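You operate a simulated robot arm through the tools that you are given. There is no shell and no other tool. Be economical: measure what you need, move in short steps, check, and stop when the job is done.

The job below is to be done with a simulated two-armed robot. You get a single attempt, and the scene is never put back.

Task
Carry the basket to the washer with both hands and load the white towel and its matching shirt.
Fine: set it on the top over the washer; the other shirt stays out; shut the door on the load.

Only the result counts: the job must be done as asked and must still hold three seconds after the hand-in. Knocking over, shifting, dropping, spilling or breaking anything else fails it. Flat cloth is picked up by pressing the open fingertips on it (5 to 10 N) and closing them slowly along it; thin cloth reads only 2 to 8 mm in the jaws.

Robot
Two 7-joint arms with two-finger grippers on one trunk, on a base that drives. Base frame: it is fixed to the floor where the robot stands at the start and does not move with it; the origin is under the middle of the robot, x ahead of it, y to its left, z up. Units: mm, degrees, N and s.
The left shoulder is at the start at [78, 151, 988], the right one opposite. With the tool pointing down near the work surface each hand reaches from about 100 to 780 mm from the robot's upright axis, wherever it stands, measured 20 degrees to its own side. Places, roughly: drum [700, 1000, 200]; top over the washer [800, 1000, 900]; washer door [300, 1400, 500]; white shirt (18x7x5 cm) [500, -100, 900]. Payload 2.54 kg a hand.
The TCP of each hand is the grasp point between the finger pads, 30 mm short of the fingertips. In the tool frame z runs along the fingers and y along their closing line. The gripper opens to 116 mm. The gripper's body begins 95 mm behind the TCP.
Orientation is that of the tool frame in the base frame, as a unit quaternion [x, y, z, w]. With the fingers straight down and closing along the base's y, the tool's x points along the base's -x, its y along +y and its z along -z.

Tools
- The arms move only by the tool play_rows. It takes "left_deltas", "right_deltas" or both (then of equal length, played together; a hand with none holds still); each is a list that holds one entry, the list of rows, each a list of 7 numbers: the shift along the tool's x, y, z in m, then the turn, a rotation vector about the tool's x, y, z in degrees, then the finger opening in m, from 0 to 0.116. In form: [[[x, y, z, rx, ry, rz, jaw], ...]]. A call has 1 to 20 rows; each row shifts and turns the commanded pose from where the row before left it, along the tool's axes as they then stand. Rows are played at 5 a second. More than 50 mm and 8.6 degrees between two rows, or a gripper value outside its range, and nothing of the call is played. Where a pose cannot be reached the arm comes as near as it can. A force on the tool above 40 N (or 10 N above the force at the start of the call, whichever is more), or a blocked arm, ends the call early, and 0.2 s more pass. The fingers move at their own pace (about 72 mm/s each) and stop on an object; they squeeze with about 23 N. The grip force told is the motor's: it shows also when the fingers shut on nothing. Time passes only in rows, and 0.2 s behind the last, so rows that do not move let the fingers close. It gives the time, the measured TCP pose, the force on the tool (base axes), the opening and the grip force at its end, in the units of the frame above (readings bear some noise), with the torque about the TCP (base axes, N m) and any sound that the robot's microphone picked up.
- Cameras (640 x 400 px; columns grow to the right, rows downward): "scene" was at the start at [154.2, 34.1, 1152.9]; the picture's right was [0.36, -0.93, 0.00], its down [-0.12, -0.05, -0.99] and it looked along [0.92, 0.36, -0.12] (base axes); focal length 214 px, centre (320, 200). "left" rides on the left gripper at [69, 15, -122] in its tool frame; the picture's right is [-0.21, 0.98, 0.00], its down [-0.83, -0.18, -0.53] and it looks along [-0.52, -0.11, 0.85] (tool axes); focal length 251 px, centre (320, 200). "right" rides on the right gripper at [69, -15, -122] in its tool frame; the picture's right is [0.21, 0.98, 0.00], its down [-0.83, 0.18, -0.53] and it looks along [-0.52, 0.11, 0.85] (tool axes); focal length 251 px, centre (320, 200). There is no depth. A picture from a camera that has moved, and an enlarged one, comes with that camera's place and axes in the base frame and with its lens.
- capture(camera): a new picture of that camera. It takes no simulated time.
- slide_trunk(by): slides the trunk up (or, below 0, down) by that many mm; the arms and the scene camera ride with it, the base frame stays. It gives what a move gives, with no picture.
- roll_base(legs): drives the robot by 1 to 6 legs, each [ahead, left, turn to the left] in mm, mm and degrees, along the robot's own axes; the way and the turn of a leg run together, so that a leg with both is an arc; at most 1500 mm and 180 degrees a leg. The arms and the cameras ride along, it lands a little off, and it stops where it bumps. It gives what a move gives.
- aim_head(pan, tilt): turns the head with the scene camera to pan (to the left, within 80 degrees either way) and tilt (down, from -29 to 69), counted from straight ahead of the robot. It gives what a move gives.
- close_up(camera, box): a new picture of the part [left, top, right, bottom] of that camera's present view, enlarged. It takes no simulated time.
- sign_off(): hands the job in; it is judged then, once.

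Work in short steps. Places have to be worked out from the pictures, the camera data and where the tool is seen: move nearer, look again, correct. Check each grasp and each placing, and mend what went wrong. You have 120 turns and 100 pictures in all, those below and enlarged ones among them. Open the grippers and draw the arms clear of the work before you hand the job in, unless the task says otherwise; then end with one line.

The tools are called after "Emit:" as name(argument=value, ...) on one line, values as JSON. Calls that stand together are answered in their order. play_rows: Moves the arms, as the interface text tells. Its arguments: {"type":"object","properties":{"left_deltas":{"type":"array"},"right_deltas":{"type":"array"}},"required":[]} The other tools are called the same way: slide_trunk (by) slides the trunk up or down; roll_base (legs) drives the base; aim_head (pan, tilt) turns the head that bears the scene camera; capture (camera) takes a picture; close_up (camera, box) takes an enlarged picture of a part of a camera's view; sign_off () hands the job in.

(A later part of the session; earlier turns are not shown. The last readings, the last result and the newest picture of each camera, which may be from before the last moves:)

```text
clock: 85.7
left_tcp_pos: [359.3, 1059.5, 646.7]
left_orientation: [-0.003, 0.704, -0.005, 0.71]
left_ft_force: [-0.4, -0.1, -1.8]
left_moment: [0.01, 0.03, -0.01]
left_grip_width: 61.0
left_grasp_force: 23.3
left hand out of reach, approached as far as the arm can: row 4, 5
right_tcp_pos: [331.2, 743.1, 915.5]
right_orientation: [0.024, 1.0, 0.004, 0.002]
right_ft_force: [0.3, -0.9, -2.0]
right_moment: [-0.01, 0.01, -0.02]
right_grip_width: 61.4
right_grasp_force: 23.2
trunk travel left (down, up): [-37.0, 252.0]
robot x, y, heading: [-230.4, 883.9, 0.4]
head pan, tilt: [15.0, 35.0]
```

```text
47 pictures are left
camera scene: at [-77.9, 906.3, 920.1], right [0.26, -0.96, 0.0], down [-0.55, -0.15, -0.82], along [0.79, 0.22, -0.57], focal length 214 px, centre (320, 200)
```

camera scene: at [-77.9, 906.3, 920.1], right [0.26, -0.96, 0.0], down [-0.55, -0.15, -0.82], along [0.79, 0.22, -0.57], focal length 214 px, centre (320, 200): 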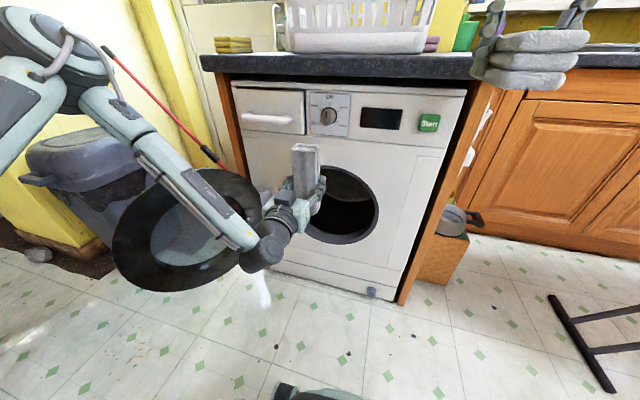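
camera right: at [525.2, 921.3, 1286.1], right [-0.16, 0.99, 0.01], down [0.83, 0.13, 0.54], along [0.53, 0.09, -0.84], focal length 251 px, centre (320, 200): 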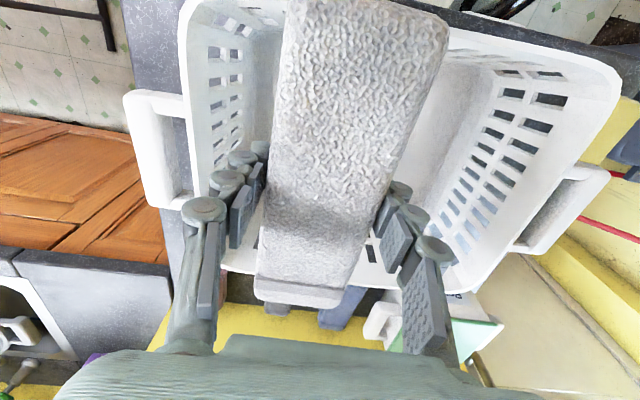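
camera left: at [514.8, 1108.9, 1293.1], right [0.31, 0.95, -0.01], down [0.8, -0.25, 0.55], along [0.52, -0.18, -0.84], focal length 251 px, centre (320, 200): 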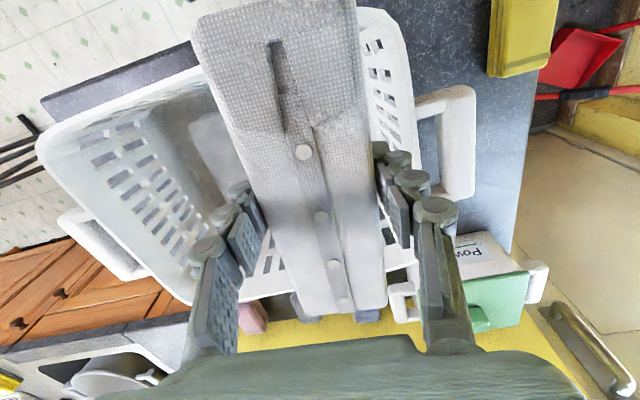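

The arm meets a limit going inward/down. I lower the trunk the remaining bit and shift the robot 100 mm right, giving the left arm a more outward target.

Emit:
slide_trunk(by=-35)

Emit:
roll_base(legs=[[0, -100, 0]])

Emit:
play_rows(left_deltas=[[[0.02, 0.02, 0, 0, 0, 0, 0.0], [0.03, 0.02, 0, 0, 0, 0, 0.0], [0.03, 0.02, 0, 0, 0, 0, 0.0], [0.03, 0.01, 0, 0, 0, 0, 0.0], [0.03, 0, 0, 0, 0, 0, 0.0], [0, 0, 0, 0, 0, 0, 0.0]]])

Emit:
capture(camera="scene")

```text
clock: 86.4
left_tcp_pos: [357.8, 1060.7, 613.0]
left_orientation: [-0.004, 0.704, -0.003, 0.71]
left_ft_force: [0.2, 0.4, -1.2]
left_moment: [0.04, 0.04, -0.02]
left_grip_width: 61.1
left_grasp_force: 22.9
right_tcp_pos: [330.6, 742.3, 879.7]
right_orientation: [0.024, 1.0, 0.005, 0.004]
right_ft_force: [0.6, -0.6, -0.8]
right_moment: [-0.01, -0.03, -0.04]
right_grip_width: 61.4
right_grasp_force: 22.5
trunk travel left (down, up): [-2.0, 287.0]
robot x, y, heading: [-231.2, 883.8, 0.6]
head pan, tilt: [15.0, 35.0]
```

```text
clock: 88.1
left_tcp_pos: [360.4, 959.6, 612.6]
left_orientation: [-0.003, 0.704, -0.005, 0.71]
left_ft_force: [0.4, 0.1, -1.0]
left_moment: [0.0, 0.05, -0.01]
left_grip_width: 60.9
left_grasp_force: 22.5
right_tcp_pos: [330.8, 641.4, 879.9]
right_orientation: [0.025, 1.0, 0.004, 0.003]
right_ft_force: [-0.2, -0.4, -2.0]
right_moment: [0.03, -0.01, 0.0]
right_grip_width: 61.4
right_grasp_force: 23.3
trunk travel left (down, up): [-2.0, 287.0]
robot x, y, heading: [-229.3, 784.5, 0.3]
head pan, tilt: [15.0, 35.0]
```

```text
clock: 89.5
left_tcp_pos: [359.2, 1061.5, 553.1]
left_orientation: [-0.002, 0.705, -0.006, 0.71]
left_ft_force: [0.3, 0.5, -1.4]
left_moment: [0.0, 0.01, 0.0]
left_grip_width: 60.9
left_grasp_force: 22.5
left hand out of reach, approached as far as the arm can: row 1, 2, 3, 4, 5
right_tcp_pos: [330.8, 642.5, 879.9]
right_orientation: [0.026, 1.0, 0.005, 0.003]
right_ft_force: [-0.2, 0.0, -1.2]
right_moment: [0.0, 0.04, -0.03]
right_grip_width: 61.1
right_grasp_force: 23.2
trunk travel left (down, up): [-2.0, 287.0]
robot x, y, heading: [-230.9, 781.8, 0.1]
head pan, tilt: [15.0, 35.0]
```

```text
46 pictures are left
camera scene: at [-77.5, 806.5, 885.1], right [0.26, -0.97, 0.0], down [-0.55, -0.15, -0.82], along [0.79, 0.21, -0.57], focal length 214 px, centre (320, 200)
```

scene: 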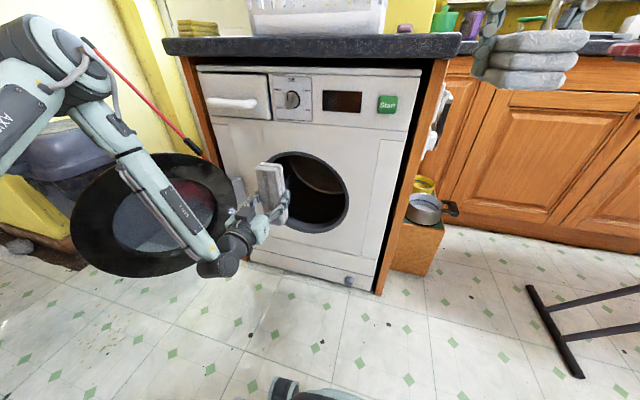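

A wrist limit keeps the hand from going low while horizontal. I pitch the tool 32° downward, which suits the drum too, and then move to in front of the opening.

Emit:
play_rows(left_deltas=[[[0, 0, 0, 0, 8, 0, 0.0], [0, 0, 0, 0, 8, 0, 0.0], [0, 0, 0, 0, 8, 0, 0.0], [0, 0, 0, 0, 8, 0, 0.0], [0.0215, -0.012, 0.0178, 0, 0, 0, 0.0], [0.0215, -0.012, 0.0178, 0, 0, 0, 0.0], [0.0215, -0.012, 0.0178, 0, 0, 0, 0.0], [0, 0, 0, 0, 0, 0, 0.0]]])

Emit:
capture(camera="scene")

```text
clock: 91.3
left_tcp_pos: [370.2, 1023.6, 466.5]
left_orientation: [-0.001, 0.873, -0.006, 0.488]
left_ft_force: [0.0, 0.3, -2.2]
left_moment: [-0.03, 0.05, 0.02]
left_grip_width: 60.9
left_grasp_force: 23.3
right_tcp_pos: [330.6, 641.1, 879.9]
right_orientation: [0.026, 1.0, 0.004, 0.003]
right_ft_force: [-0.6, -0.3, -2.1]
right_moment: [0.0, -0.01, 0.02]
right_grip_width: 61.3
right_grasp_force: 23.1
trunk travel left (down, up): [-2.0, 287.0]
robot x, y, heading: [-229.7, 782.7, -0.2]
head pan, tilt: [15.0, 35.0]
```

```text
45 pictures are left
camera scene: at [-77.5, 806.5, 885.1], right [0.26, -0.97, 0.0], down [-0.55, -0.15, -0.82], along [0.79, 0.21, -0.57], focal length 214 px, centre (320, 200)
```

scene: 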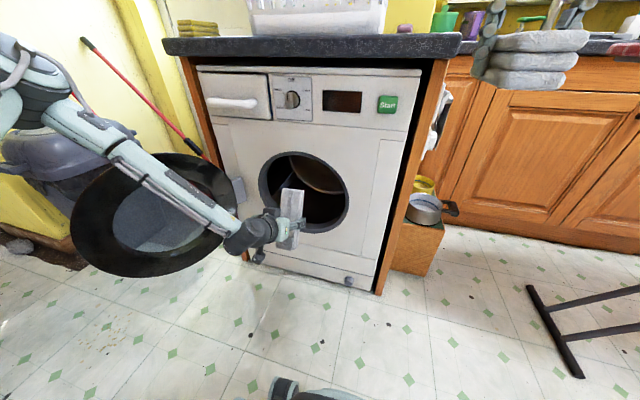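

The hand reached exactly in front of the opening. I drive the base ahead 120 mm, bringing the shirt into the mouth, then check.

Emit:
roll_base(legs=[[120, 0, 0]])

Emit:
capture(camera="scene")

Emit:
capture(camera="left")

```text
clock: 92.5
left_tcp_pos: [488.2, 1023.4, 468.0]
left_orientation: [-0.001, 0.872, -0.006, 0.489]
left_ft_force: [-0.4, 0.0, -1.1]
left_moment: [0.0, 0.02, 0.0]
left_grip_width: 61.0
left_grasp_force: 23.3
right_tcp_pos: [447.1, 640.5, 880.2]
right_orientation: [0.024, 1.0, 0.003, 0.002]
right_ft_force: [-20.1, 0.1, -13.5]
right_moment: [-0.52, 0.35, 0.88]
right_grip_width: 61.4
right_grasp_force: 23.0
trunk travel left (down, up): [-2.0, 287.0]
robot x, y, heading: [-111.8, 786.7, 0.3]
head pan, tilt: [15.0, 35.0]
```

```text
44 pictures are left
camera scene: at [38.7, 806.5, 885.1], right [0.26, -0.97, 0.0], down [-0.55, -0.15, -0.82], along [0.79, 0.21, -0.57], focal length 214 px, centre (320, 200)
```

scene: 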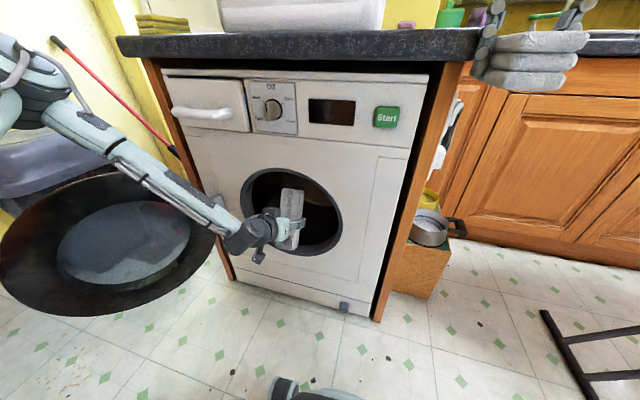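

```text
43 pictures are left
camera left: at [348.0, 1039.2, 472.7], right [0.12, 0.98, 0.17], down [-0.03, -0.17, 0.99], along [0.99, -0.12, 0.01], focal length 251 px, centre (320, 200)
```

left: 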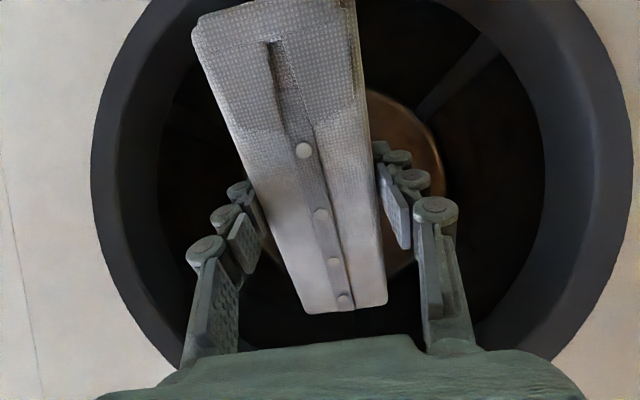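

The right hand's towel reads −20 N: it touches the counter edge. I pull the right hand straight back 100 mm now.

Emit:
play_rows(right_deltas=[[[0.03, 0, 0, 0, 0, 0, 0], [0.035, 0, 0, 0, 0, 0, 0], [0.035, 0, 0, 0, 0, 0, 0], [0, 0, 0, 0, 0, 0, 0]]])

Emit:
capture(camera="right")

```text
clock: 93.5
left_tcp_pos: [487.7, 1024.0, 466.9]
left_orientation: [-0.002, 0.872, -0.006, 0.489]
left_ft_force: [0.0, 0.5, -1.1]
left_moment: [0.02, 0.02, 0.03]
left_grip_width: 61.0
left_grasp_force: 22.7
right_tcp_pos: [347.0, 645.0, 879.0]
right_orientation: [0.024, 1.0, 0.003, 0.001]
right_ft_force: [0.6, 0.4, -2.2]
right_moment: [-0.01, -0.02, 0.0]
right_grip_width: 61.3
right_grasp_force: 23.2
trunk travel left (down, up): [-2.0, 287.0]
robot x, y, heading: [-111.8, 782.8, 0.0]
head pan, tilt: [15.0, 35.0]
```

```text
42 pictures are left
camera right: at [277.3, 633.1, 1000.8], right [-0.17, 0.99, 0.01], down [0.83, 0.14, 0.54], along [0.53, 0.09, -0.84], focal length 251 px, centre (320, 200)
```

right: 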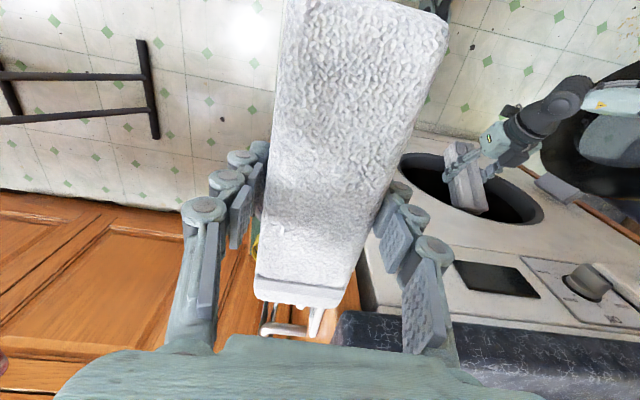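

Clear again and the towel still held. Now I push the left hand with the shirt 120 mm further into the drum.

Emit:
play_rows(left_deltas=[[[-0.0126, 0, 0.0204, 0, 0, 0, 0.0], [-0.0126, 0, 0.0204, 0, 0, 0, 0.0], [-0.0126, 0, 0.0204, 0, 0, 0, 0.0], [-0.0126, 0, 0.0204, 0, 0, 0, 0.0], [-0.0126, 0, 0.0204, 0, 0, 0, 0.0], [0, 0, 0, 0, 0, 0, 0.0]]])

Emit:
capture(camera="scene")

Emit:
capture(camera="left")

```text
clock: 94.9
left_tcp_pos: [600.0, 1031.1, 482.4]
left_orientation: [0.0, 0.873, -0.007, 0.488]
left_ft_force: [0.4, -0.2, -0.9]
left_moment: [0.0, 0.0, 0.02]
left_grip_width: 60.9
left_grasp_force: 23.4
left hand out of reach, approached as far as the arm can: row 4, 5
right_tcp_pos: [347.5, 645.1, 879.2]
right_orientation: [0.024, 1.0, 0.004, 0.001]
right_ft_force: [-0.4, -0.1, -0.3]
right_moment: [0.03, 0.0, -0.03]
right_grip_width: 61.1
right_grasp_force: 22.9
trunk travel left (down, up): [-2.0, 287.0]
robot x, y, heading: [-114.9, 783.8, 0.1]
head pan, tilt: [15.0, 35.0]
```

```text
41 pictures are left
camera scene: at [39.1, 806.7, 885.1], right [0.26, -0.97, 0.0], down [-0.55, -0.15, -0.82], along [0.79, 0.21, -0.57], focal length 214 px, centre (320, 200)
```

scene: 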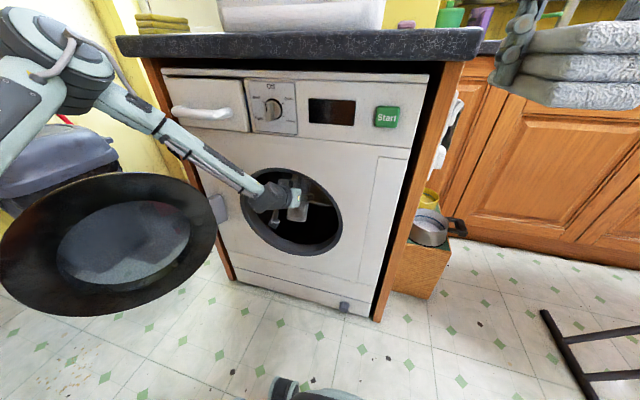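

```text
40 pictures are left
camera left: at [460.6, 1047.8, 487.5], right [0.12, 0.98, 0.17], down [-0.02, -0.17, 0.99], along [0.99, -0.12, 0.0], focal length 251 px, centre (320, 200)
```

left: 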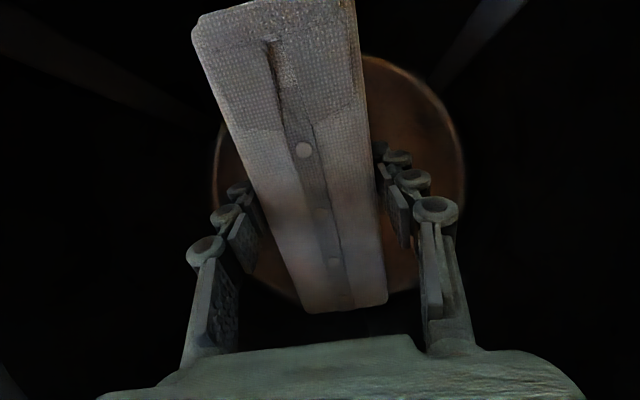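

The shirt is inside the drum mouth. To place it deeper I pull the right hand back further and drive 70 mm ahead.

Emit:
play_rows(right_deltas=[[[0.03, 0, -0.02, 0, 0, 0, 0], [0.03, 0, -0.02, 0, 0, 0, 0], [0.02, 0, -0.02, 0, 0, 0, 0], [0, 0, 0, 0, 0, 0, 0]]])

Emit:
roll_base(legs=[[70, 0, 0]])

Emit:
capture(camera="scene")

```text
clock: 95.9
left_tcp_pos: [599.3, 1031.5, 481.8]
left_orientation: [-0.001, 0.873, -0.006, 0.488]
left_ft_force: [-0.2, 0.0, -2.1]
left_moment: [0.02, 0.01, 0.04]
left_grip_width: 60.9
left_grasp_force: 23.4
right_tcp_pos: [268.3, 649.0, 940.1]
right_orientation: [0.024, 1.0, 0.004, 0.001]
right_ft_force: [0.2, 0.7, -1.5]
right_moment: [0.0, -0.01, 0.03]
right_grip_width: 61.3
right_grasp_force: 23.1
trunk travel left (down, up): [-2.0, 287.0]
robot x, y, heading: [-114.5, 783.7, 0.2]
head pan, tilt: [15.0, 35.0]
```

```text
clock: 96.9
left_tcp_pos: [668.8, 1032.4, 471.9]
left_orientation: [-0.001, 0.876, -0.007, 0.483]
left_ft_force: [0.1, 0.0, -0.9]
left_moment: [-0.01, -0.01, 0.0]
left_grip_width: 61.0
left_grasp_force: 22.9
right_tcp_pos: [340.6, 650.6, 937.2]
right_orientation: [0.026, 1.0, 0.001, -0.001]
right_ft_force: [-1.1, 1.3, -1.3]
right_moment: [0.01, -0.02, 0.0]
right_grip_width: 61.4
right_grasp_force: 23.3
trunk travel left (down, up): [-2.0, 287.0]
robot x, y, heading: [-40.2, 781.0, 0.3]
head pan, tilt: [15.0, 35.0]
```

```text
39 pictures are left
camera scene: at [111.4, 807.7, 883.7], right [0.26, -0.97, 0.0], down [-0.56, -0.15, -0.82], along [0.79, 0.21, -0.58], focal length 214 px, centre (320, 200)
```

scene: 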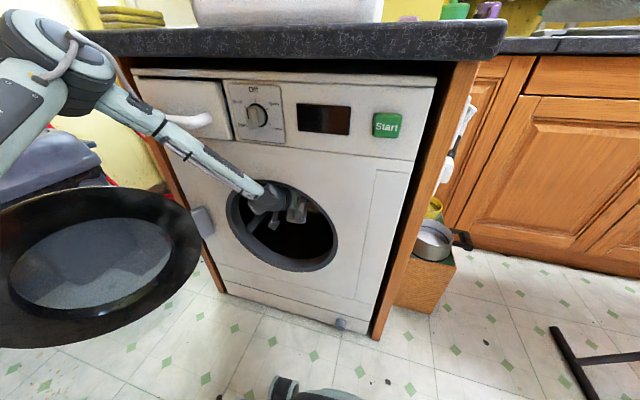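

The shirt is now at x≈669 inside the drum. I lower it 60 mm and release.

Emit:
play_rows(left_deltas=[[[0.017, 0, 0.0105, 0, 0, 0, 0.0], [0.017, 0, 0.0105, 0, 0, 0, 0.0], [0.017, 0, 0.0105, 0, 0, 0, 0.0], [0, 0, 0, 0, 0, 0, 0.0], [0, 0, 0, 0, 0, 0, 0.085], [0, 0, 0, 0, 0, 0, 0.085], [0, 0, 0, 0, 0, 0, 0.085], [0, 0, 0, 0, 0, 0, 0.085]]])

Emit:
capture(camera="left")

Emit:
capture(camera="scene")

```text
clock: 98.7
left_tcp_pos: [646.5, 1050.7, 458.5]
left_orientation: [0.0, 0.875, -0.007, 0.484]
left_ft_force: [0.2, 0.2, -0.7]
left_moment: [-0.01, 0.0, 0.0]
left_grip_width: 85.2
left_grasp_force: 0.0
left hand out of reach, approached as far as the arm can: row 1, 2, 3
right_tcp_pos: [337.0, 649.0, 940.6]
right_orientation: [0.026, 1.0, 0.003, 0.001]
right_ft_force: [-0.2, 0.1, -1.9]
right_moment: [0.01, 0.0, -0.01]
right_grip_width: 61.3
right_grasp_force: 23.2
trunk travel left (down, up): [-2.0, 287.0]
robot x, y, heading: [-46.2, 781.8, 0.2]
head pan, tilt: [15.0, 35.0]
```

```text
38 pictures are left
camera left: at [507.2, 1067.2, 464.8], right [0.12, 0.98, 0.17], down [-0.01, -0.17, 0.99], along [0.99, -0.12, -0.01], focal length 251 px, centre (320, 200)
```

left: 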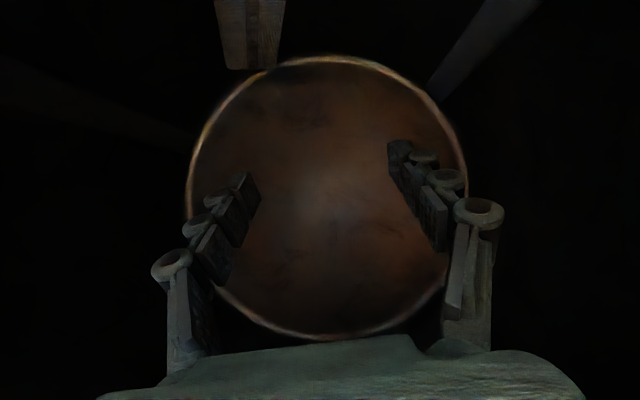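

```text
37 pictures are left
camera scene: at [108.8, 806.5, 885.1], right [0.26, -0.97, 0.0], down [-0.55, -0.15, -0.82], along [0.79, 0.21, -0.57], focal length 214 px, centre (320, 200)
```

scene: 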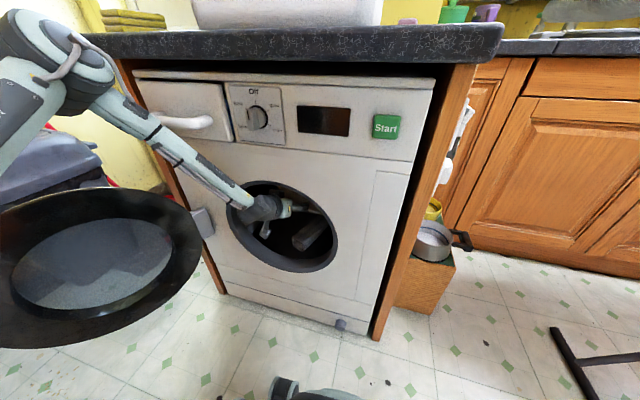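

The shirt lies in the drum. I back the base straight out 200 mm to withdraw the left hand.

Emit:
roll_base(legs=[[-210, 0, 0]])

Emit:
play_rows(left_deltas=[[[-0.0236, 0, -0.038, 0, 0, 0, 0.085], [-0.0236, 0, -0.038, 0, 0, 0, 0.085], [-0.034, 0, -0.021, 0, 0, 0, 0.06], [-0.034, 0, -0.021, 0, 0, 0, 0.06], [-0.034, 0, -0.021, 0, 0, 0, 0.06], [-0.034, 0, -0.021, 0, 0, 0, 0.06], [-0.034, 0, -0.021, 0, 0, 0, 0.06], [-0.034, 0, -0.021, 0, 0, 0, 0.06], [-0.034, 0, -0.021, 0, 0, 0, 0.06], [0, 0, 0, 0, 0, 0, 0.06]]])

Emit:
capture(camera="scene")

```text
clock: 100.3
left_tcp_pos: [438.8, 1050.1, 457.2]
left_orientation: [-0.001, 0.875, -0.006, 0.484]
left_ft_force: [0.1, 0.4, -0.3]
left_moment: [0.05, -0.01, 0.0]
left_grip_width: 85.1
left_grasp_force: 0.1
right_tcp_pos: [128.7, 648.1, 939.2]
right_orientation: [0.026, 1.0, 0.003, 0.0]
right_ft_force: [-0.8, 0.4, -0.3]
right_moment: [-0.03, -0.02, 0.0]
right_grip_width: 61.5
right_grasp_force: 23.0
trunk travel left (down, up): [-2.0, 287.0]
robot x, y, heading: [-253.4, 783.2, 0.1]
head pan, tilt: [15.0, 35.0]
```

```text
clock: 102.5
left_tcp_pos: [402.1, 1053.3, 817.4]
left_orientation: [0.0, 0.875, -0.006, 0.484]
left_ft_force: [0.9, 0.4, 0.1]
left_moment: [-0.01, 0.02, 0.0]
left_grip_width: 60.2
left_grasp_force: 0.0
right_tcp_pos: [130.2, 649.0, 939.7]
right_orientation: [0.025, 1.0, 0.003, 0.001]
right_ft_force: [-0.7, -0.8, -1.8]
right_moment: [0.03, -0.01, 0.03]
right_grip_width: 61.3
right_grasp_force: 22.9
trunk travel left (down, up): [-2.0, 287.0]
robot x, y, heading: [-253.4, 784.2, 0.3]
head pan, tilt: [15.0, 35.0]
```

```text
36 pictures are left
camera scene: at [-99.2, 806.3, 885.2], right [0.26, -0.97, 0.0], down [-0.55, -0.15, -0.82], along [0.79, 0.21, -0.57], focal length 214 px, centre (320, 200)
```

scene: 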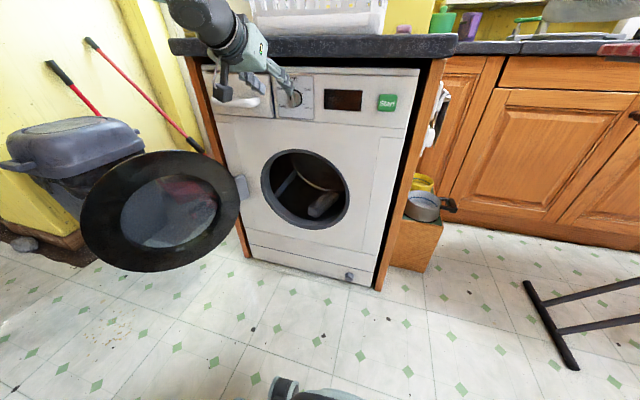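

Shirt visible inside the drum, left hand clear. I pull the left hand back from the knob, and set the right hand (towel) outward and pitch it 58° likewise.

Emit:
play_rows(left_deltas=[[[0.0055, 0, -0.0319, 0, 0, 0, 0.06], [0.0055, 0, -0.0319, 0, 0, 0, 0.06], [0.0055, 0, -0.0319, 0, 0, 0, 0.06], [0.0055, 0, -0.0319, 0, 0, 0, 0.06], [0.0055, 0, -0.0319, 0, 0, 0, 0.06], [0, 0, 0, 0, 0, 0, 0.06], [0, 0, 0, 0, 0, 0, 0.06], [0, 0, 0, 0, 0, 0, 0.06], [0, 0, 0, 0, 0, 0, 0.06], [0, 0, 0, 0, 0, 0, 0.06], [0, 0, 0, 0, 0, 0, 0.06], [0, 0, 0, 0, 0, 0, 0.06]]], right_deltas=[[[-0.02, -0.02, 0, 0, 0, 0, 0], [-0.02, -0.02, 0, 0, 0, 0, 0], [-0.02, -0.02, 0, 0, 0, 0, 0], [-0.02, -0.02, 0, 0, 0, 0, 0], [0, 0, 0, 0, -8.3, 0, 0], [0, 0, 0, 0, -8.3, 0, 0], [0, 0, 0, 0, -8.3, 0, 0], [0, 0, 0, 0, -8.3, 0, 0], [0, 0, 0, 0, -8.3, 0, 0], [0, 0, 0, 0, -8.3, 0, 0], [0, 0, 0, 0, -8.3, 0, 0], [0, 0, 0, 0, 0, 0, 0]]])

```text
clock: 105.1
left_tcp_pos: [252.1, 1055.9, 879.9]
left_orientation: [-0.001, 0.875, -0.006, 0.485]
left_ft_force: [0.0, 0.3, 0.7]
left_moment: [0.03, 0.02, 0.02]
left_grip_width: 60.0
left_grasp_force: 0.1
right_tcp_pos: [205.4, 562.9, 940.0]
right_orientation: [0.024, 0.873, -0.01, 0.488]
right_ft_force: [0.0, -1.0, -0.9]
right_moment: [-0.03, 0.0, -0.02]
right_grip_width: 61.5
right_grasp_force: 22.8
trunk travel left (down, up): [-2.0, 287.0]
robot x, y, heading: [-254.8, 779.1, 0.2]
head pan, tilt: [15.0, 35.0]
```

Both are fine. I lower the right hand to z≈500 at the mirrored pre-insert pose.

Emit:
play_rows(right_deltas=[[[0.0294, -0.002, 0.0286, 0, 0, 0, 0], [0.0294, -0.002, 0.0286, 0, 0, 0, 0], [0.0294, -0.002, 0.0286, 0, 0, 0, 0], [0.0294, -0.002, 0.0286, 0, 0, 0, 0], [0.0294, -0.002, 0.0286, 0, 0, 0, 0], [0.0294, -0.002, 0.0286, 0, 0, 0, 0], [0.0294, -0.002, 0.0286, 0, 0, 0, 0], [0.0294, -0.002, 0.0286, 0, 0, 0, 0], [0.0294, -0.002, 0.0286, 0, 0, 0, 0], [0.0294, -0.002, 0.0286, 0, 0, 0, 0], [0.0294, -0.002, 0.0286, 0, 0, 0, 0], [0, 0, 0, 0, 0, 0, 0]]])

Emit:
aim_head(pan=-10, tilt=40)

Emit:
capture(camera="scene")

```text
clock: 107.7
left_tcp_pos: [252.5, 1053.8, 878.8]
left_orientation: [0.0, 0.875, -0.007, 0.484]
left_ft_force: [0.4, -0.5, -0.6]
left_moment: [-0.02, -0.01, 0.0]
left_grip_width: 59.9
left_grasp_force: 0.1
right_tcp_pos: [311.0, 529.2, 548.4]
right_orientation: [0.024, 0.876, -0.009, 0.482]
right_ft_force: [-0.5, 0.2, -1.8]
right_moment: [-0.05, 0.0, -0.02]
right_grip_width: 61.1
right_grasp_force: 23.1
right hand out of reach, approached as far as the arm can: row 5, 6, 10, 11
trunk travel left (down, up): [-2.0, 287.0]
robot x, y, heading: [-251.6, 780.0, -0.2]
head pan, tilt: [15.0, 35.0]
```

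```text
clock: 108.6
left_tcp_pos: [252.1, 1055.1, 880.2]
left_orientation: [0.0, 0.875, -0.006, 0.484]
left_ft_force: [-0.6, -0.6, 0.2]
left_moment: [-0.01, 0.01, 0.02]
left_grip_width: 59.9
left_grasp_force: 0.0
right_tcp_pos: [312.6, 528.7, 548.8]
right_orientation: [0.023, 0.876, -0.008, 0.482]
right_ft_force: [0.4, -0.5, -1.9]
right_moment: [-0.01, 0.0, -0.02]
right_grip_width: 61.4
right_grasp_force: 23.2
trunk travel left (down, up): [-2.0, 287.0]
robot x, y, heading: [-250.7, 785.7, 0.0]
head pan, tilt: [-10.0, 40.0]
```

```text
35 pictures are left
camera scene: at [-100.4, 768.8, 877.6], right [-0.17, -0.99, 0.0], down [-0.63, 0.11, -0.77], along [0.75, -0.13, -0.64], focal length 214 px, centre (320, 200)
```

scene: 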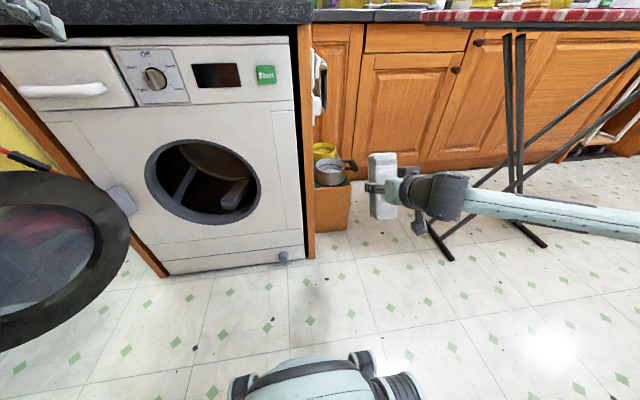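

The towel is clear at the right. I lower it ~65 mm more and then move the base left and turn it 15° so the right arm faces the drum.

Emit:
play_rows(right_deltas=[[[0.022, 0.004, 0.0057, 0, 0, 0, 0], [0.022, 0.004, 0.0057, 0, 0, 0, 0], [0.022, 0.004, 0.0057, 0, 0, 0, 0], [0, 0, 0, 0, 0, 0, 0]]])

Emit:
roll_base(legs=[[-35, 0, 0], [0, 262, 0], [0, 0, 15]])

Emit:
capture(camera="scene")

```text
clock: 109.6
left_tcp_pos: [252.4, 1055.9, 879.9]
left_orientation: [0.0, 0.875, -0.006, 0.484]
left_ft_force: [-1.0, -1.2, -0.5]
left_moment: [0.01, 0.0, 0.01]
left_grip_width: 60.2
left_grasp_force: 0.1
right_tcp_pos: [312.4, 529.9, 548.7]
right_orientation: [0.022, 0.875, -0.008, 0.483]
right_ft_force: [-0.2, 0.4, -1.1]
right_moment: [0.01, 0.04, 0.0]
right_grip_width: 61.5
right_grasp_force: 23.1
right hand out of reach, approached as far as the arm can: row 1, 2, 3
trunk travel left (down, up): [-2.0, 287.0]
robot x, y, heading: [-251.8, 785.6, 0.3]
head pan, tilt: [-10.0, 40.0]
```

```text
clock: 114.1
left_tcp_pos: [130.2, 1433.4, 879.7]
left_orientation: [-0.112, 0.868, 0.056, 0.481]
left_ft_force: [0.0, 0.1, -0.1]
left_moment: [0.02, 0.01, -0.02]
left_grip_width: 59.8
left_grasp_force: 0.0
right_tcp_pos: [323.0, 939.1, 547.9]
right_orientation: [-0.089, 0.871, 0.054, 0.48]
right_ft_force: [-0.3, -0.2, -1.3]
right_moment: [0.03, -0.02, 0.03]
right_grip_width: 61.4
right_grasp_force: 22.7
trunk travel left (down, up): [-2.0, 287.0]
robot x, y, heading: [-288.3, 1039.6, 14.8]
head pan, tilt: [-10.0, 40.0]
```

```text
34 pictures are left
camera scene: at [-137.5, 1066.7, 877.6], right [0.08, -1.0, 0.0], down [-0.64, -0.05, -0.77], along [0.76, 0.06, -0.64], focal length 214 px, centre (320, 200)
```

scene: 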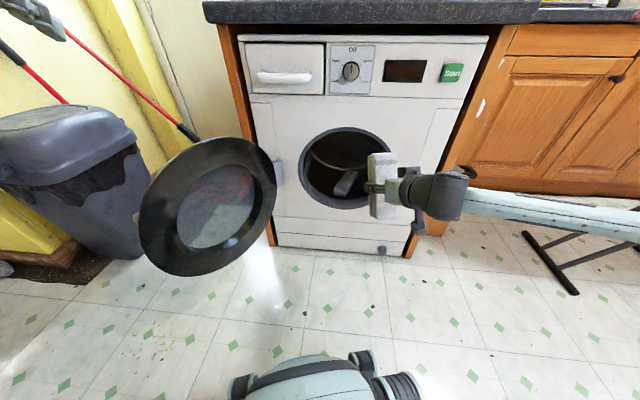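

The arm is at a limit at z≈548, a bit high for the opening. I try drawing in while lowering.

Emit:
play_rows(right_deltas=[[[0.016, 0, -0.026, 0, 0, 0, 0], [0.03, 0.005, -0.005, 0, 0, 0, 0], [0.03, 0.005, -0.005, 0, 0, 0, 0], [0.03, 0.005, -0.005, 0, 0, 0, 0], [0, 0, 0, 0, 0, 0, 0]]])

```text
clock: 115.3
left_tcp_pos: [130.9, 1433.7, 879.6]
left_orientation: [-0.112, 0.868, 0.056, 0.481]
left_ft_force: [0.1, -0.6, 0.5]
left_moment: [-0.02, -0.01, 0.0]
left_grip_width: 59.9
left_grasp_force: 0.1
right_tcp_pos: [293.9, 931.2, 555.0]
right_orientation: [-0.09, 0.873, 0.054, 0.477]
right_ft_force: [0.0, 0.1, -0.7]
right_moment: [0.0, 0.01, -0.04]
right_grip_width: 61.4
right_grasp_force: 22.6
right hand out of reach, approached as far as the arm can: row 1, 2, 3, 4
trunk travel left (down, up): [-2.0, 287.0]
robot x, y, heading: [-286.3, 1041.5, 14.9]
head pan, tilt: [-10.0, 40.0]
```

I pitch the right tool 16° further downward to free the wrist, then lower.

Emit:
play_rows(right_deltas=[[[0, 0, 0, 0, 8, 0, 0], [0, 0, 0, 0, 8, 0, 0], [0.02, 0, 0.022, 0, 0, 0, 0], [0.02, 0, 0.022, 0, 0, 0, 0], [0.02, 0, 0.022, 0, 0, 0, 0], [0, 0, 0, 0, 0, 0, 0]]])

Emit:
capture(camera="scene")

```text
clock: 116.7
left_tcp_pos: [130.2, 1434.3, 878.8]
left_orientation: [-0.112, 0.868, 0.055, 0.481]
left_ft_force: [0.2, -0.3, -0.1]
left_moment: [-0.02, 0.01, 0.0]
left_grip_width: 60.2
left_grasp_force: 0.1
right_tcp_pos: [293.9, 931.1, 464.2]
right_orientation: [-0.097, 0.93, 0.041, 0.353]
right_ft_force: [-0.4, 0.2, -2.0]
right_moment: [0.02, 0.04, -0.02]
right_grip_width: 61.2
right_grasp_force: 23.5
trunk travel left (down, up): [-2.0, 287.0]
robot x, y, heading: [-290.7, 1042.1, 14.5]
head pan, tilt: [-10.0, 40.0]
```

```text
33 pictures are left
camera scene: at [-137.5, 1066.7, 877.6], right [0.08, -1.0, 0.0], down [-0.64, -0.05, -0.77], along [0.76, 0.06, -0.64], focal length 214 px, centre (320, 200)
```

scene: 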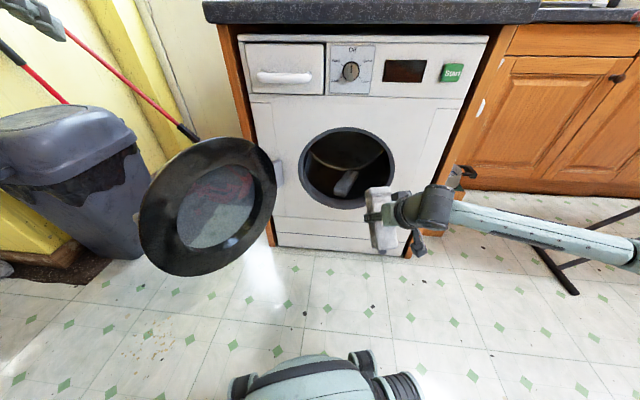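

The hand is free now at z 464. I pitch back 8° and shift 20 mm to the left to centre on the opening.

Emit:
play_rows(right_deltas=[[[0, 0, 0, 0, -4, 0, 0], [0, 0.01, 0, 0, -4, 0, 0], [0, 0.01, 0, 0, 0, 0, 0], [0, 0, 0, 0, 0, 0, 0]]])

Emit:
roll_base(legs=[[110, 0, 0]])

Emit:
capture(camera="scene")

```text
clock: 117.7
left_tcp_pos: [132.0, 1433.3, 879.6]
left_orientation: [-0.112, 0.868, 0.055, 0.48]
left_ft_force: [0.9, 0.6, 0.2]
left_moment: [-0.02, -0.01, 0.0]
left_grip_width: 59.9
left_grasp_force: 0.0
right_tcp_pos: [293.1, 952.2, 471.7]
right_orientation: [-0.096, 0.907, 0.051, 0.407]
right_ft_force: [-0.2, -0.1, -1.2]
right_moment: [0.0, 0.01, 0.01]
right_grip_width: 61.3
right_grasp_force: 23.2
right hand out of reach, approached as far as the arm can: row 2
trunk travel left (down, up): [-2.0, 287.0]
robot x, y, heading: [-287.4, 1045.0, 14.7]
head pan, tilt: [-10.0, 40.0]
```

```text
clock: 118.9
left_tcp_pos: [236.0, 1459.7, 879.2]
left_orientation: [-0.11, 0.868, 0.054, 0.482]
left_ft_force: [0.4, -0.4, 0.7]
left_moment: [-0.06, -0.03, -0.01]
left_grip_width: 60.0
left_grasp_force: 0.0
right_tcp_pos: [397.1, 977.0, 471.8]
right_orientation: [-0.095, 0.907, 0.051, 0.407]
right_ft_force: [-0.4, -0.2, -1.0]
right_moment: [0.0, 0.01, 0.0]
right_grip_width: 61.5
right_grasp_force: 22.8
trunk travel left (down, up): [-2.0, 287.0]
robot x, y, heading: [-183.4, 1066.7, 14.4]
head pan, tilt: [-10.0, 40.0]
```

```text
32 pictures are left
camera scene: at [-32.8, 1093.7, 877.6], right [0.08, -1.0, 0.0], down [-0.64, -0.05, -0.77], along [0.76, 0.06, -0.64], focal length 214 px, centre (320, 200)
```

scene: 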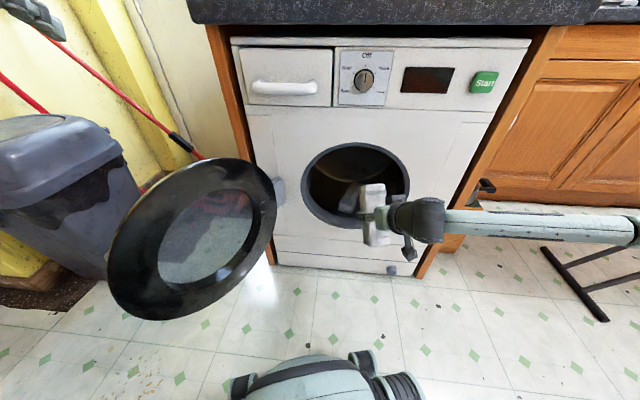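

Alignment looks good. I drive ahead another 100 mm so the towel enters the mouth, then check.

Emit:
roll_base(legs=[[100, 0, 0]])

Emit:
capture(camera="scene")

Emit:
capture(camera="right")

```text
clock: 120.0
left_tcp_pos: [334.0, 1484.2, 880.5]
left_orientation: [-0.111, 0.868, 0.056, 0.481]
left_ft_force: [0.7, 0.4, -0.3]
left_moment: [0.02, 0.01, -0.01]
left_grip_width: 60.0
left_grasp_force: 0.0
right_tcp_pos: [493.4, 1002.4, 471.1]
right_orientation: [-0.096, 0.907, 0.051, 0.407]
right_ft_force: [-0.4, -0.2, -1.8]
right_moment: [-0.04, 0.02, 0.0]
right_grip_width: 61.2
right_grasp_force: 23.0
trunk travel left (down, up): [-2.0, 287.0]
robot x, y, heading: [-85.0, 1091.6, 14.6]
head pan, tilt: [-10.0, 40.0]
```

```text
31 pictures are left
camera scene: at [63.8, 1118.8, 877.6], right [0.08, -1.0, 0.0], down [-0.64, -0.05, -0.77], along [0.76, 0.06, -0.64], focal length 214 px, centre (320, 200)
```

scene: 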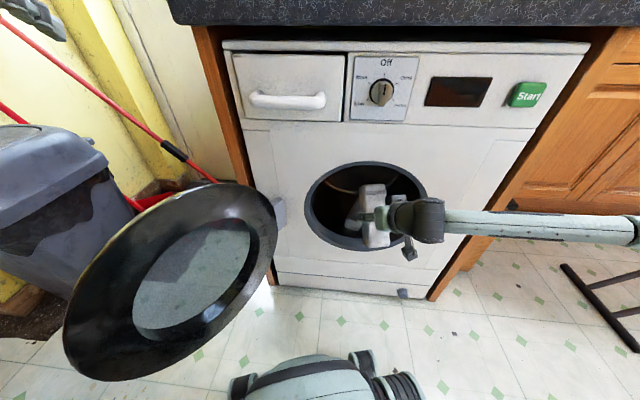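

```text
30 pictures are left
camera right: at [363.1, 957.7, 500.0], right [-0.35, 0.93, -0.15], down [0.11, 0.19, 0.97], along [0.93, 0.32, -0.17], focal length 251 px, centre (320, 200)
```

right: 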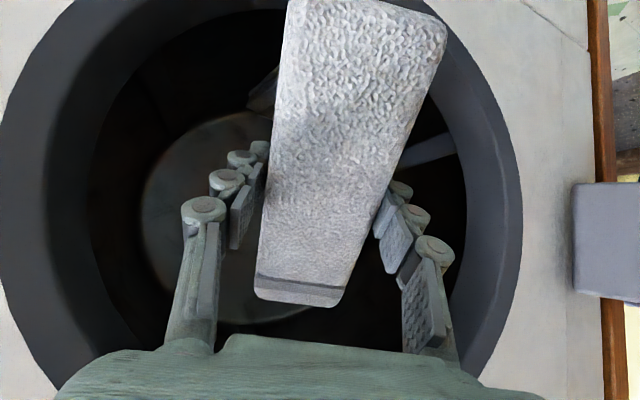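

The towel is in the mouth with room on all sides. I extend the right arm 100 mm into the drum.

Emit:
play_rows(right_deltas=[[[-0.0103, 0, 0.0177, 0, 0, 0, 0], [-0.0103, 0, 0.0177, 0, 0, 0, 0], [-0.0103, 0, 0.0177, 0, 0, 0, 0], [-0.0103, 0, 0.0177, 0, 0, 0, 0], [-0.0103, 0, 0.0177, 0, 0, 0, 0], [0, 0, 0, 0, 0, 0, 0]]])

Emit:
capture(camera="scene")

```text
clock: 121.4
left_tcp_pos: [332.7, 1484.5, 879.2]
left_orientation: [-0.11, 0.868, 0.055, 0.481]
left_ft_force: [-0.4, 1.1, -0.9]
left_moment: [0.0, 0.02, -0.01]
left_grip_width: 60.1
left_grasp_force: 0.0
right_tcp_pos: [592.8, 1024.8, 451.5]
right_orientation: [-0.094, 0.907, 0.051, 0.407]
right_ft_force: [0.4, -0.5, -1.7]
right_moment: [0.01, 0.0, 0.0]
right_grip_width: 61.2
right_grasp_force: 23.3
trunk travel left (down, up): [-2.0, 287.0]
robot x, y, heading: [-82.4, 1092.8, 14.5]
head pan, tilt: [-10.0, 40.0]
```

```text
29 pictures are left
camera scene: at [63.8, 1118.8, 877.6], right [0.08, -1.0, 0.0], down [-0.64, -0.05, -0.77], along [0.76, 0.06, -0.64], focal length 214 px, centre (320, 200)
```

scene: 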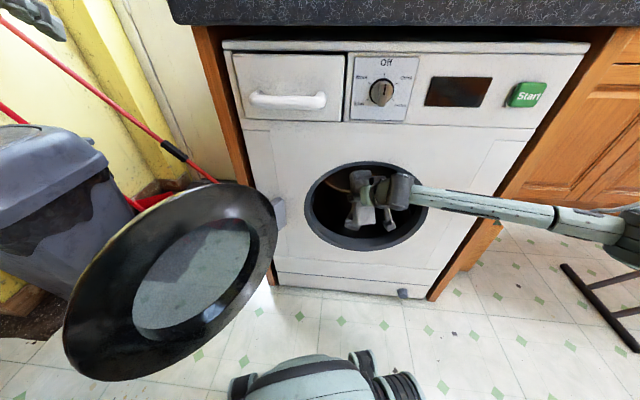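

Reached x≈593. I go another ~30 mm in with a slight shift left, then release.

Emit:
play_rows(right_deltas=[[[-0.009, 0.005, 0.0165, 0, 0, 0, 0], [-0.009, 0.005, 0.0165, 0, 0, 0, 0], [0, 0, 0, 0, 0, 0, 0]]])

Emit:
capture(camera="scene")

```text
clock: 122.2
left_tcp_pos: [334.2, 1483.8, 879.5]
left_orientation: [-0.11, 0.868, 0.055, 0.481]
left_ft_force: [0.4, -0.8, 1.1]
left_moment: [0.0, -0.01, 0.02]
left_grip_width: 59.9
left_grasp_force: 0.0
right_tcp_pos: [626.2, 1041.4, 442.3]
right_orientation: [-0.095, 0.907, 0.051, 0.408]
right_ft_force: [1.1, -0.1, -2.2]
right_moment: [0.02, 0.02, -0.05]
right_grip_width: 61.1
right_grasp_force: 23.5
trunk travel left (down, up): [-2.0, 287.0]
robot x, y, heading: [-84.1, 1096.2, 14.4]
head pan, tilt: [-10.0, 40.0]
```

```text
28 pictures are left
camera scene: at [63.8, 1118.8, 877.6], right [0.08, -1.0, 0.0], down [-0.64, -0.05, -0.77], along [0.76, 0.06, -0.64], focal length 214 px, centre (320, 200)
```

scene: 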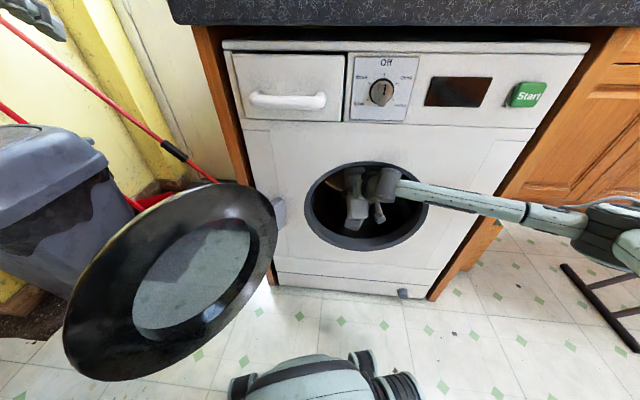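

TCP is at x≈626 inside the drum. I release the towel.

Emit:
play_rows(right_deltas=[[[0, 0, 0, 0, 0, 0, 0.085], [0, 0, 0, 0, 0, 0, 0.085], [0, 0, 0, 0, 0, 0, 0.085], [0, 0, 0, 0, 0, 0, 0.085]]])

Emit:
capture(camera="right")

```text
clock: 123.2
left_tcp_pos: [333.3, 1484.6, 880.5]
left_orientation: [-0.111, 0.868, 0.055, 0.481]
left_ft_force: [0.8, 0.3, 0.1]
left_moment: [-0.03, -0.01, -0.04]
left_grip_width: 60.0
left_grasp_force: 0.1
right_tcp_pos: [626.1, 1040.7, 442.3]
right_orientation: [-0.095, 0.907, 0.051, 0.407]
right_ft_force: [0.7, -0.4, -0.4]
right_moment: [0.01, 0.03, -0.02]
right_grip_width: 84.9
right_grasp_force: 0.1
trunk travel left (down, up): [-2.0, 287.0]
robot x, y, heading: [-87.6, 1096.5, 14.6]
head pan, tilt: [-10.0, 40.0]
```

```text
27 pictures are left
camera right: at [495.2, 997.2, 471.0], right [-0.35, 0.93, -0.15], down [0.11, 0.19, 0.97], along [0.93, 0.32, -0.17], focal length 251 px, centre (320, 200)
```

right: 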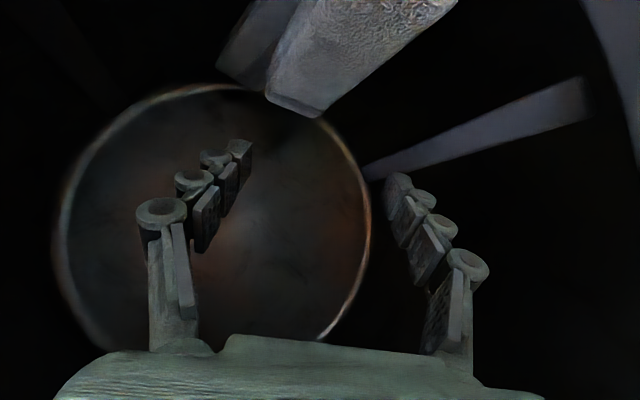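

The towel dropped onto the drum bottom. I withdraw the right hand along the same path and back the base off.

Emit:
play_rows(right_deltas=[[[0.009, -0.005, -0.0165, 0, 0, 0, 0.07], [0.009, -0.005, -0.0165, 0, 0, 0, 0.07], [0.0103, 0, -0.0177, 0, 0, 0, 0.07], [0.0103, 0, -0.0177, 0, 0, 0, 0.07], [0.0103, 0, -0.0177, 0, 0, 0, 0.07], [0.0103, 0, -0.0177, 0, 0, 0, 0.07], [0.0103, 0, -0.0177, 0, 0, 0, 0.07], [0, 0, 0, 0, 0, 0, 0.07]]])

Emit:
roll_base(legs=[[-200, 0, 0]])

Emit:
capture(camera="scene")

Emit:
close_up(camera="scene", box=[290, 110, 410, 220])

```text
clock: 125.0
left_tcp_pos: [332.6, 1485.2, 879.8]
left_orientation: [-0.111, 0.868, 0.056, 0.481]
left_ft_force: [1.0, -0.4, -0.5]
left_moment: [0.05, 0.0, -0.02]
left_grip_width: 59.8
left_grasp_force: 0.0
right_tcp_pos: [492.5, 1002.0, 471.4]
right_orientation: [-0.096, 0.907, 0.051, 0.407]
right_ft_force: [-0.1, -0.5, 1.0]
right_moment: [-0.02, 0.0, -0.01]
right_grip_width: 70.4
right_grasp_force: 0.0
trunk travel left (down, up): [-2.0, 287.0]
robot x, y, heading: [-85.8, 1093.6, 14.9]
head pan, tilt: [-10.0, 40.0]
```

```text
clock: 126.6
left_tcp_pos: [141.1, 1436.1, 879.8]
left_orientation: [-0.112, 0.868, 0.056, 0.48]
left_ft_force: [-0.4, 0.2, -0.3]
left_moment: [0.0, -0.04, 0.03]
left_grip_width: 59.9
left_grasp_force: 0.0
right_tcp_pos: [302.8, 953.2, 470.4]
right_orientation: [-0.097, 0.907, 0.052, 0.407]
right_ft_force: [0.8, 0.0, 0.5]
right_moment: [0.02, 0.0, -0.01]
right_grip_width: 70.0
right_grasp_force: 0.0
trunk travel left (down, up): [-2.0, 287.0]
robot x, y, heading: [-275.1, 1045.9, 14.7]
head pan, tilt: [-10.0, 40.0]
```

```text
26 pictures are left
camera scene: at [-126.7, 1069.5, 877.6], right [0.08, -1.0, 0.0], down [-0.64, -0.05, -0.77], along [0.76, 0.06, -0.64], focal length 214 px, centre (320, 200)
```

scene: 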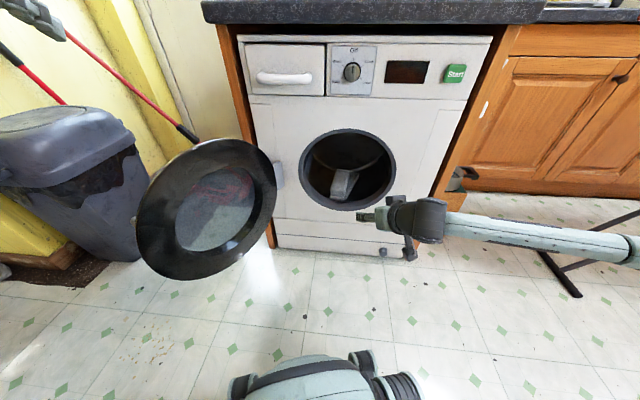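

```text
3.64 times, centred on (350, 165) of scene
camera zoom: at [-126.7, 1069.5, 877.6], right [0.08, -1.0, 0.0], down [-0.64, -0.05, -0.77], along [0.76, 0.06, -0.64], focal length 780 px, centre (211, 327)
```

zoom: 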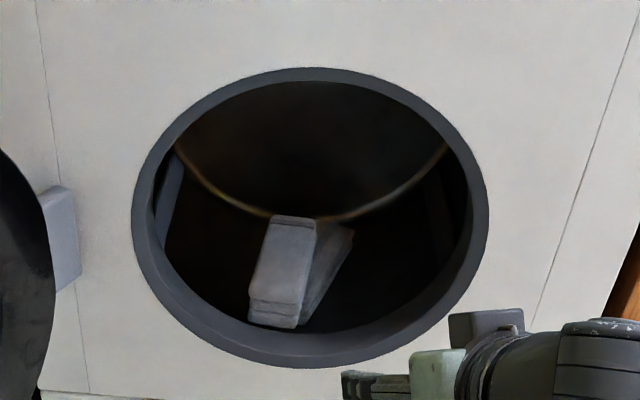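

The towel and shirt lie in the drum, but the towel's near end is close to the lip. I'll nudge it deeper with closed fingers: drive ahead again, and lower the hand at the towel's near end.

Emit:
roll_base(legs=[[180, 0, 0]])

Emit:
play_rows(right_deltas=[[[0, 0.015, 0, 0, 0, 0, 0.0], [0, 0.015, 0, 0, 0, 0, 0.0], [0.0187, 0.015, 0.0166, 0, 0, 0, 0.0], [0.0187, 0, 0.0166, 0, 0, 0, 0.0], [0.015, 0, 0.0133, 0, 0, 0, 0.0], [0, 0, 0, 0, 0, 0, 0.0]]])

Emit:
capture(camera="right")

Emit:
capture(camera="scene")

```text
clock: 128.1
left_tcp_pos: [311.8, 1482.9, 880.8]
left_orientation: [-0.112, 0.868, 0.056, 0.481]
left_ft_force: [0.6, 0.5, -0.2]
left_moment: [-0.03, -0.02, -0.02]
left_grip_width: 60.3
left_grasp_force: 0.0
right_tcp_pos: [475.6, 999.6, 471.4]
right_orientation: [-0.098, 0.906, 0.053, 0.408]
right_ft_force: [-1.1, -0.2, -0.5]
right_moment: [0.01, -0.04, -0.01]
right_grip_width: 70.2
right_grasp_force: 0.0
trunk travel left (down, up): [-2.0, 287.0]
robot x, y, heading: [-103.5, 1091.0, 14.9]
head pan, tilt: [-10.0, 40.0]
```

```text
clock: 129.5
left_tcp_pos: [311.7, 1482.5, 879.2]
left_orientation: [-0.113, 0.868, 0.056, 0.481]
left_ft_force: [-0.2, -0.4, -0.4]
left_moment: [-0.02, 0.0, 0.01]
left_grip_width: 60.0
left_grasp_force: 0.2
right_tcp_pos: [471.1, 1030.7, 472.8]
right_orientation: [-0.098, 0.907, 0.053, 0.407]
right_ft_force: [-0.5, 0.3, 0.3]
right_moment: [-0.03, 0.01, 0.0]
right_grip_width: 0.0
right_grasp_force: 22.5
right hand out of reach, approached as far as the arm can: row 3, 4, 5
trunk travel left (down, up): [-2.0, 287.0]
robot x, y, heading: [-103.7, 1089.6, 14.8]
head pan, tilt: [-10.0, 40.0]
```

```text
24 pictures are left
camera right: at [339.5, 984.6, 500.3], right [-0.35, 0.92, -0.15], down [0.11, 0.2, 0.97], along [0.93, 0.33, -0.17], focal length 251 px, centre (320, 200)
```

right: 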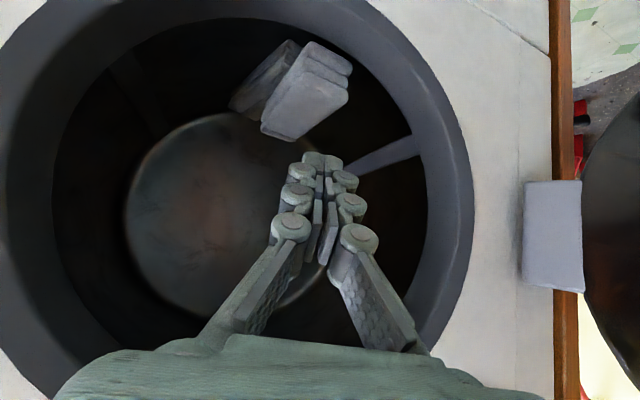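

```text
23 pictures are left
camera scene: at [44.9, 1115.3, 877.6], right [0.09, -1.0, 0.0], down [-0.64, -0.06, -0.77], along [0.76, 0.07, -0.64], focal length 214 px, centre (320, 200)
```

scene: 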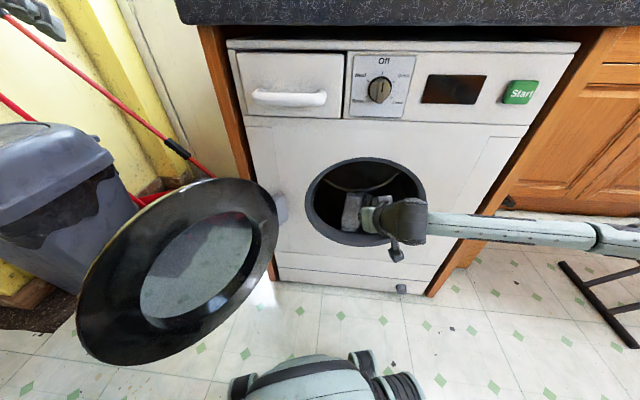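

The towel's near end sits at about (558, 1050, 317), just inside. I pitch 8° steeper to free the wrist, go low, and try the nudge.

Emit:
play_rows(right_deltas=[[[0, 0, 0, 0, 4, 0, 0.0], [0, 0, 0, 0, 4, 0, 0.0], [0.0194, 0.003, 0.0228, 0, 0, 0, 0.0], [0.0194, 0.003, 0.0228, 0, 0, 0, 0.0], [0.0194, 0.003, 0.0228, 0, 0, 0, 0.0], [0.0194, 0.003, 0.0228, 0, 0, 0, 0.0], [0, 0, 0, 0, 0, 0, 0.0]]])

Emit:
capture(camera="right")

```text
clock: 131.1
left_tcp_pos: [312.8, 1482.5, 879.4]
left_orientation: [-0.113, 0.867, 0.056, 0.481]
left_ft_force: [0.4, -0.1, -0.5]
left_moment: [0.0, -0.01, 0.01]
left_grip_width: 60.0
left_grasp_force: 0.1
right_tcp_pos: [465.8, 1040.0, 371.6]
right_orientation: [-0.101, 0.933, 0.045, 0.342]
right_ft_force: [0.4, 0.8, -0.7]
right_moment: [0.0, 0.0, 0.03]
right_grip_width: 0.1
right_grasp_force: 22.6
right hand out of reach, approached as far as the arm can: row 6
trunk travel left (down, up): [-2.0, 287.0]
robot x, y, heading: [-109.0, 1086.4, 14.9]
head pan, tilt: [-10.0, 40.0]
```

```text
22 pictures are left
camera right: at [341.3, 996.1, 418.7], right [-0.37, 0.92, -0.12], down [0.24, 0.23, 0.94], along [0.9, 0.32, -0.3], focal length 251 px, centre (320, 200)
```

right: 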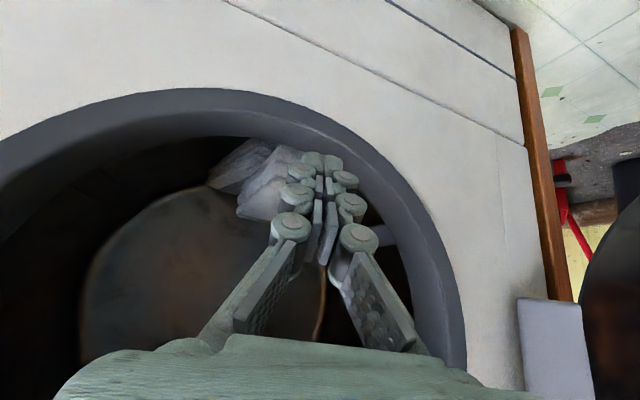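

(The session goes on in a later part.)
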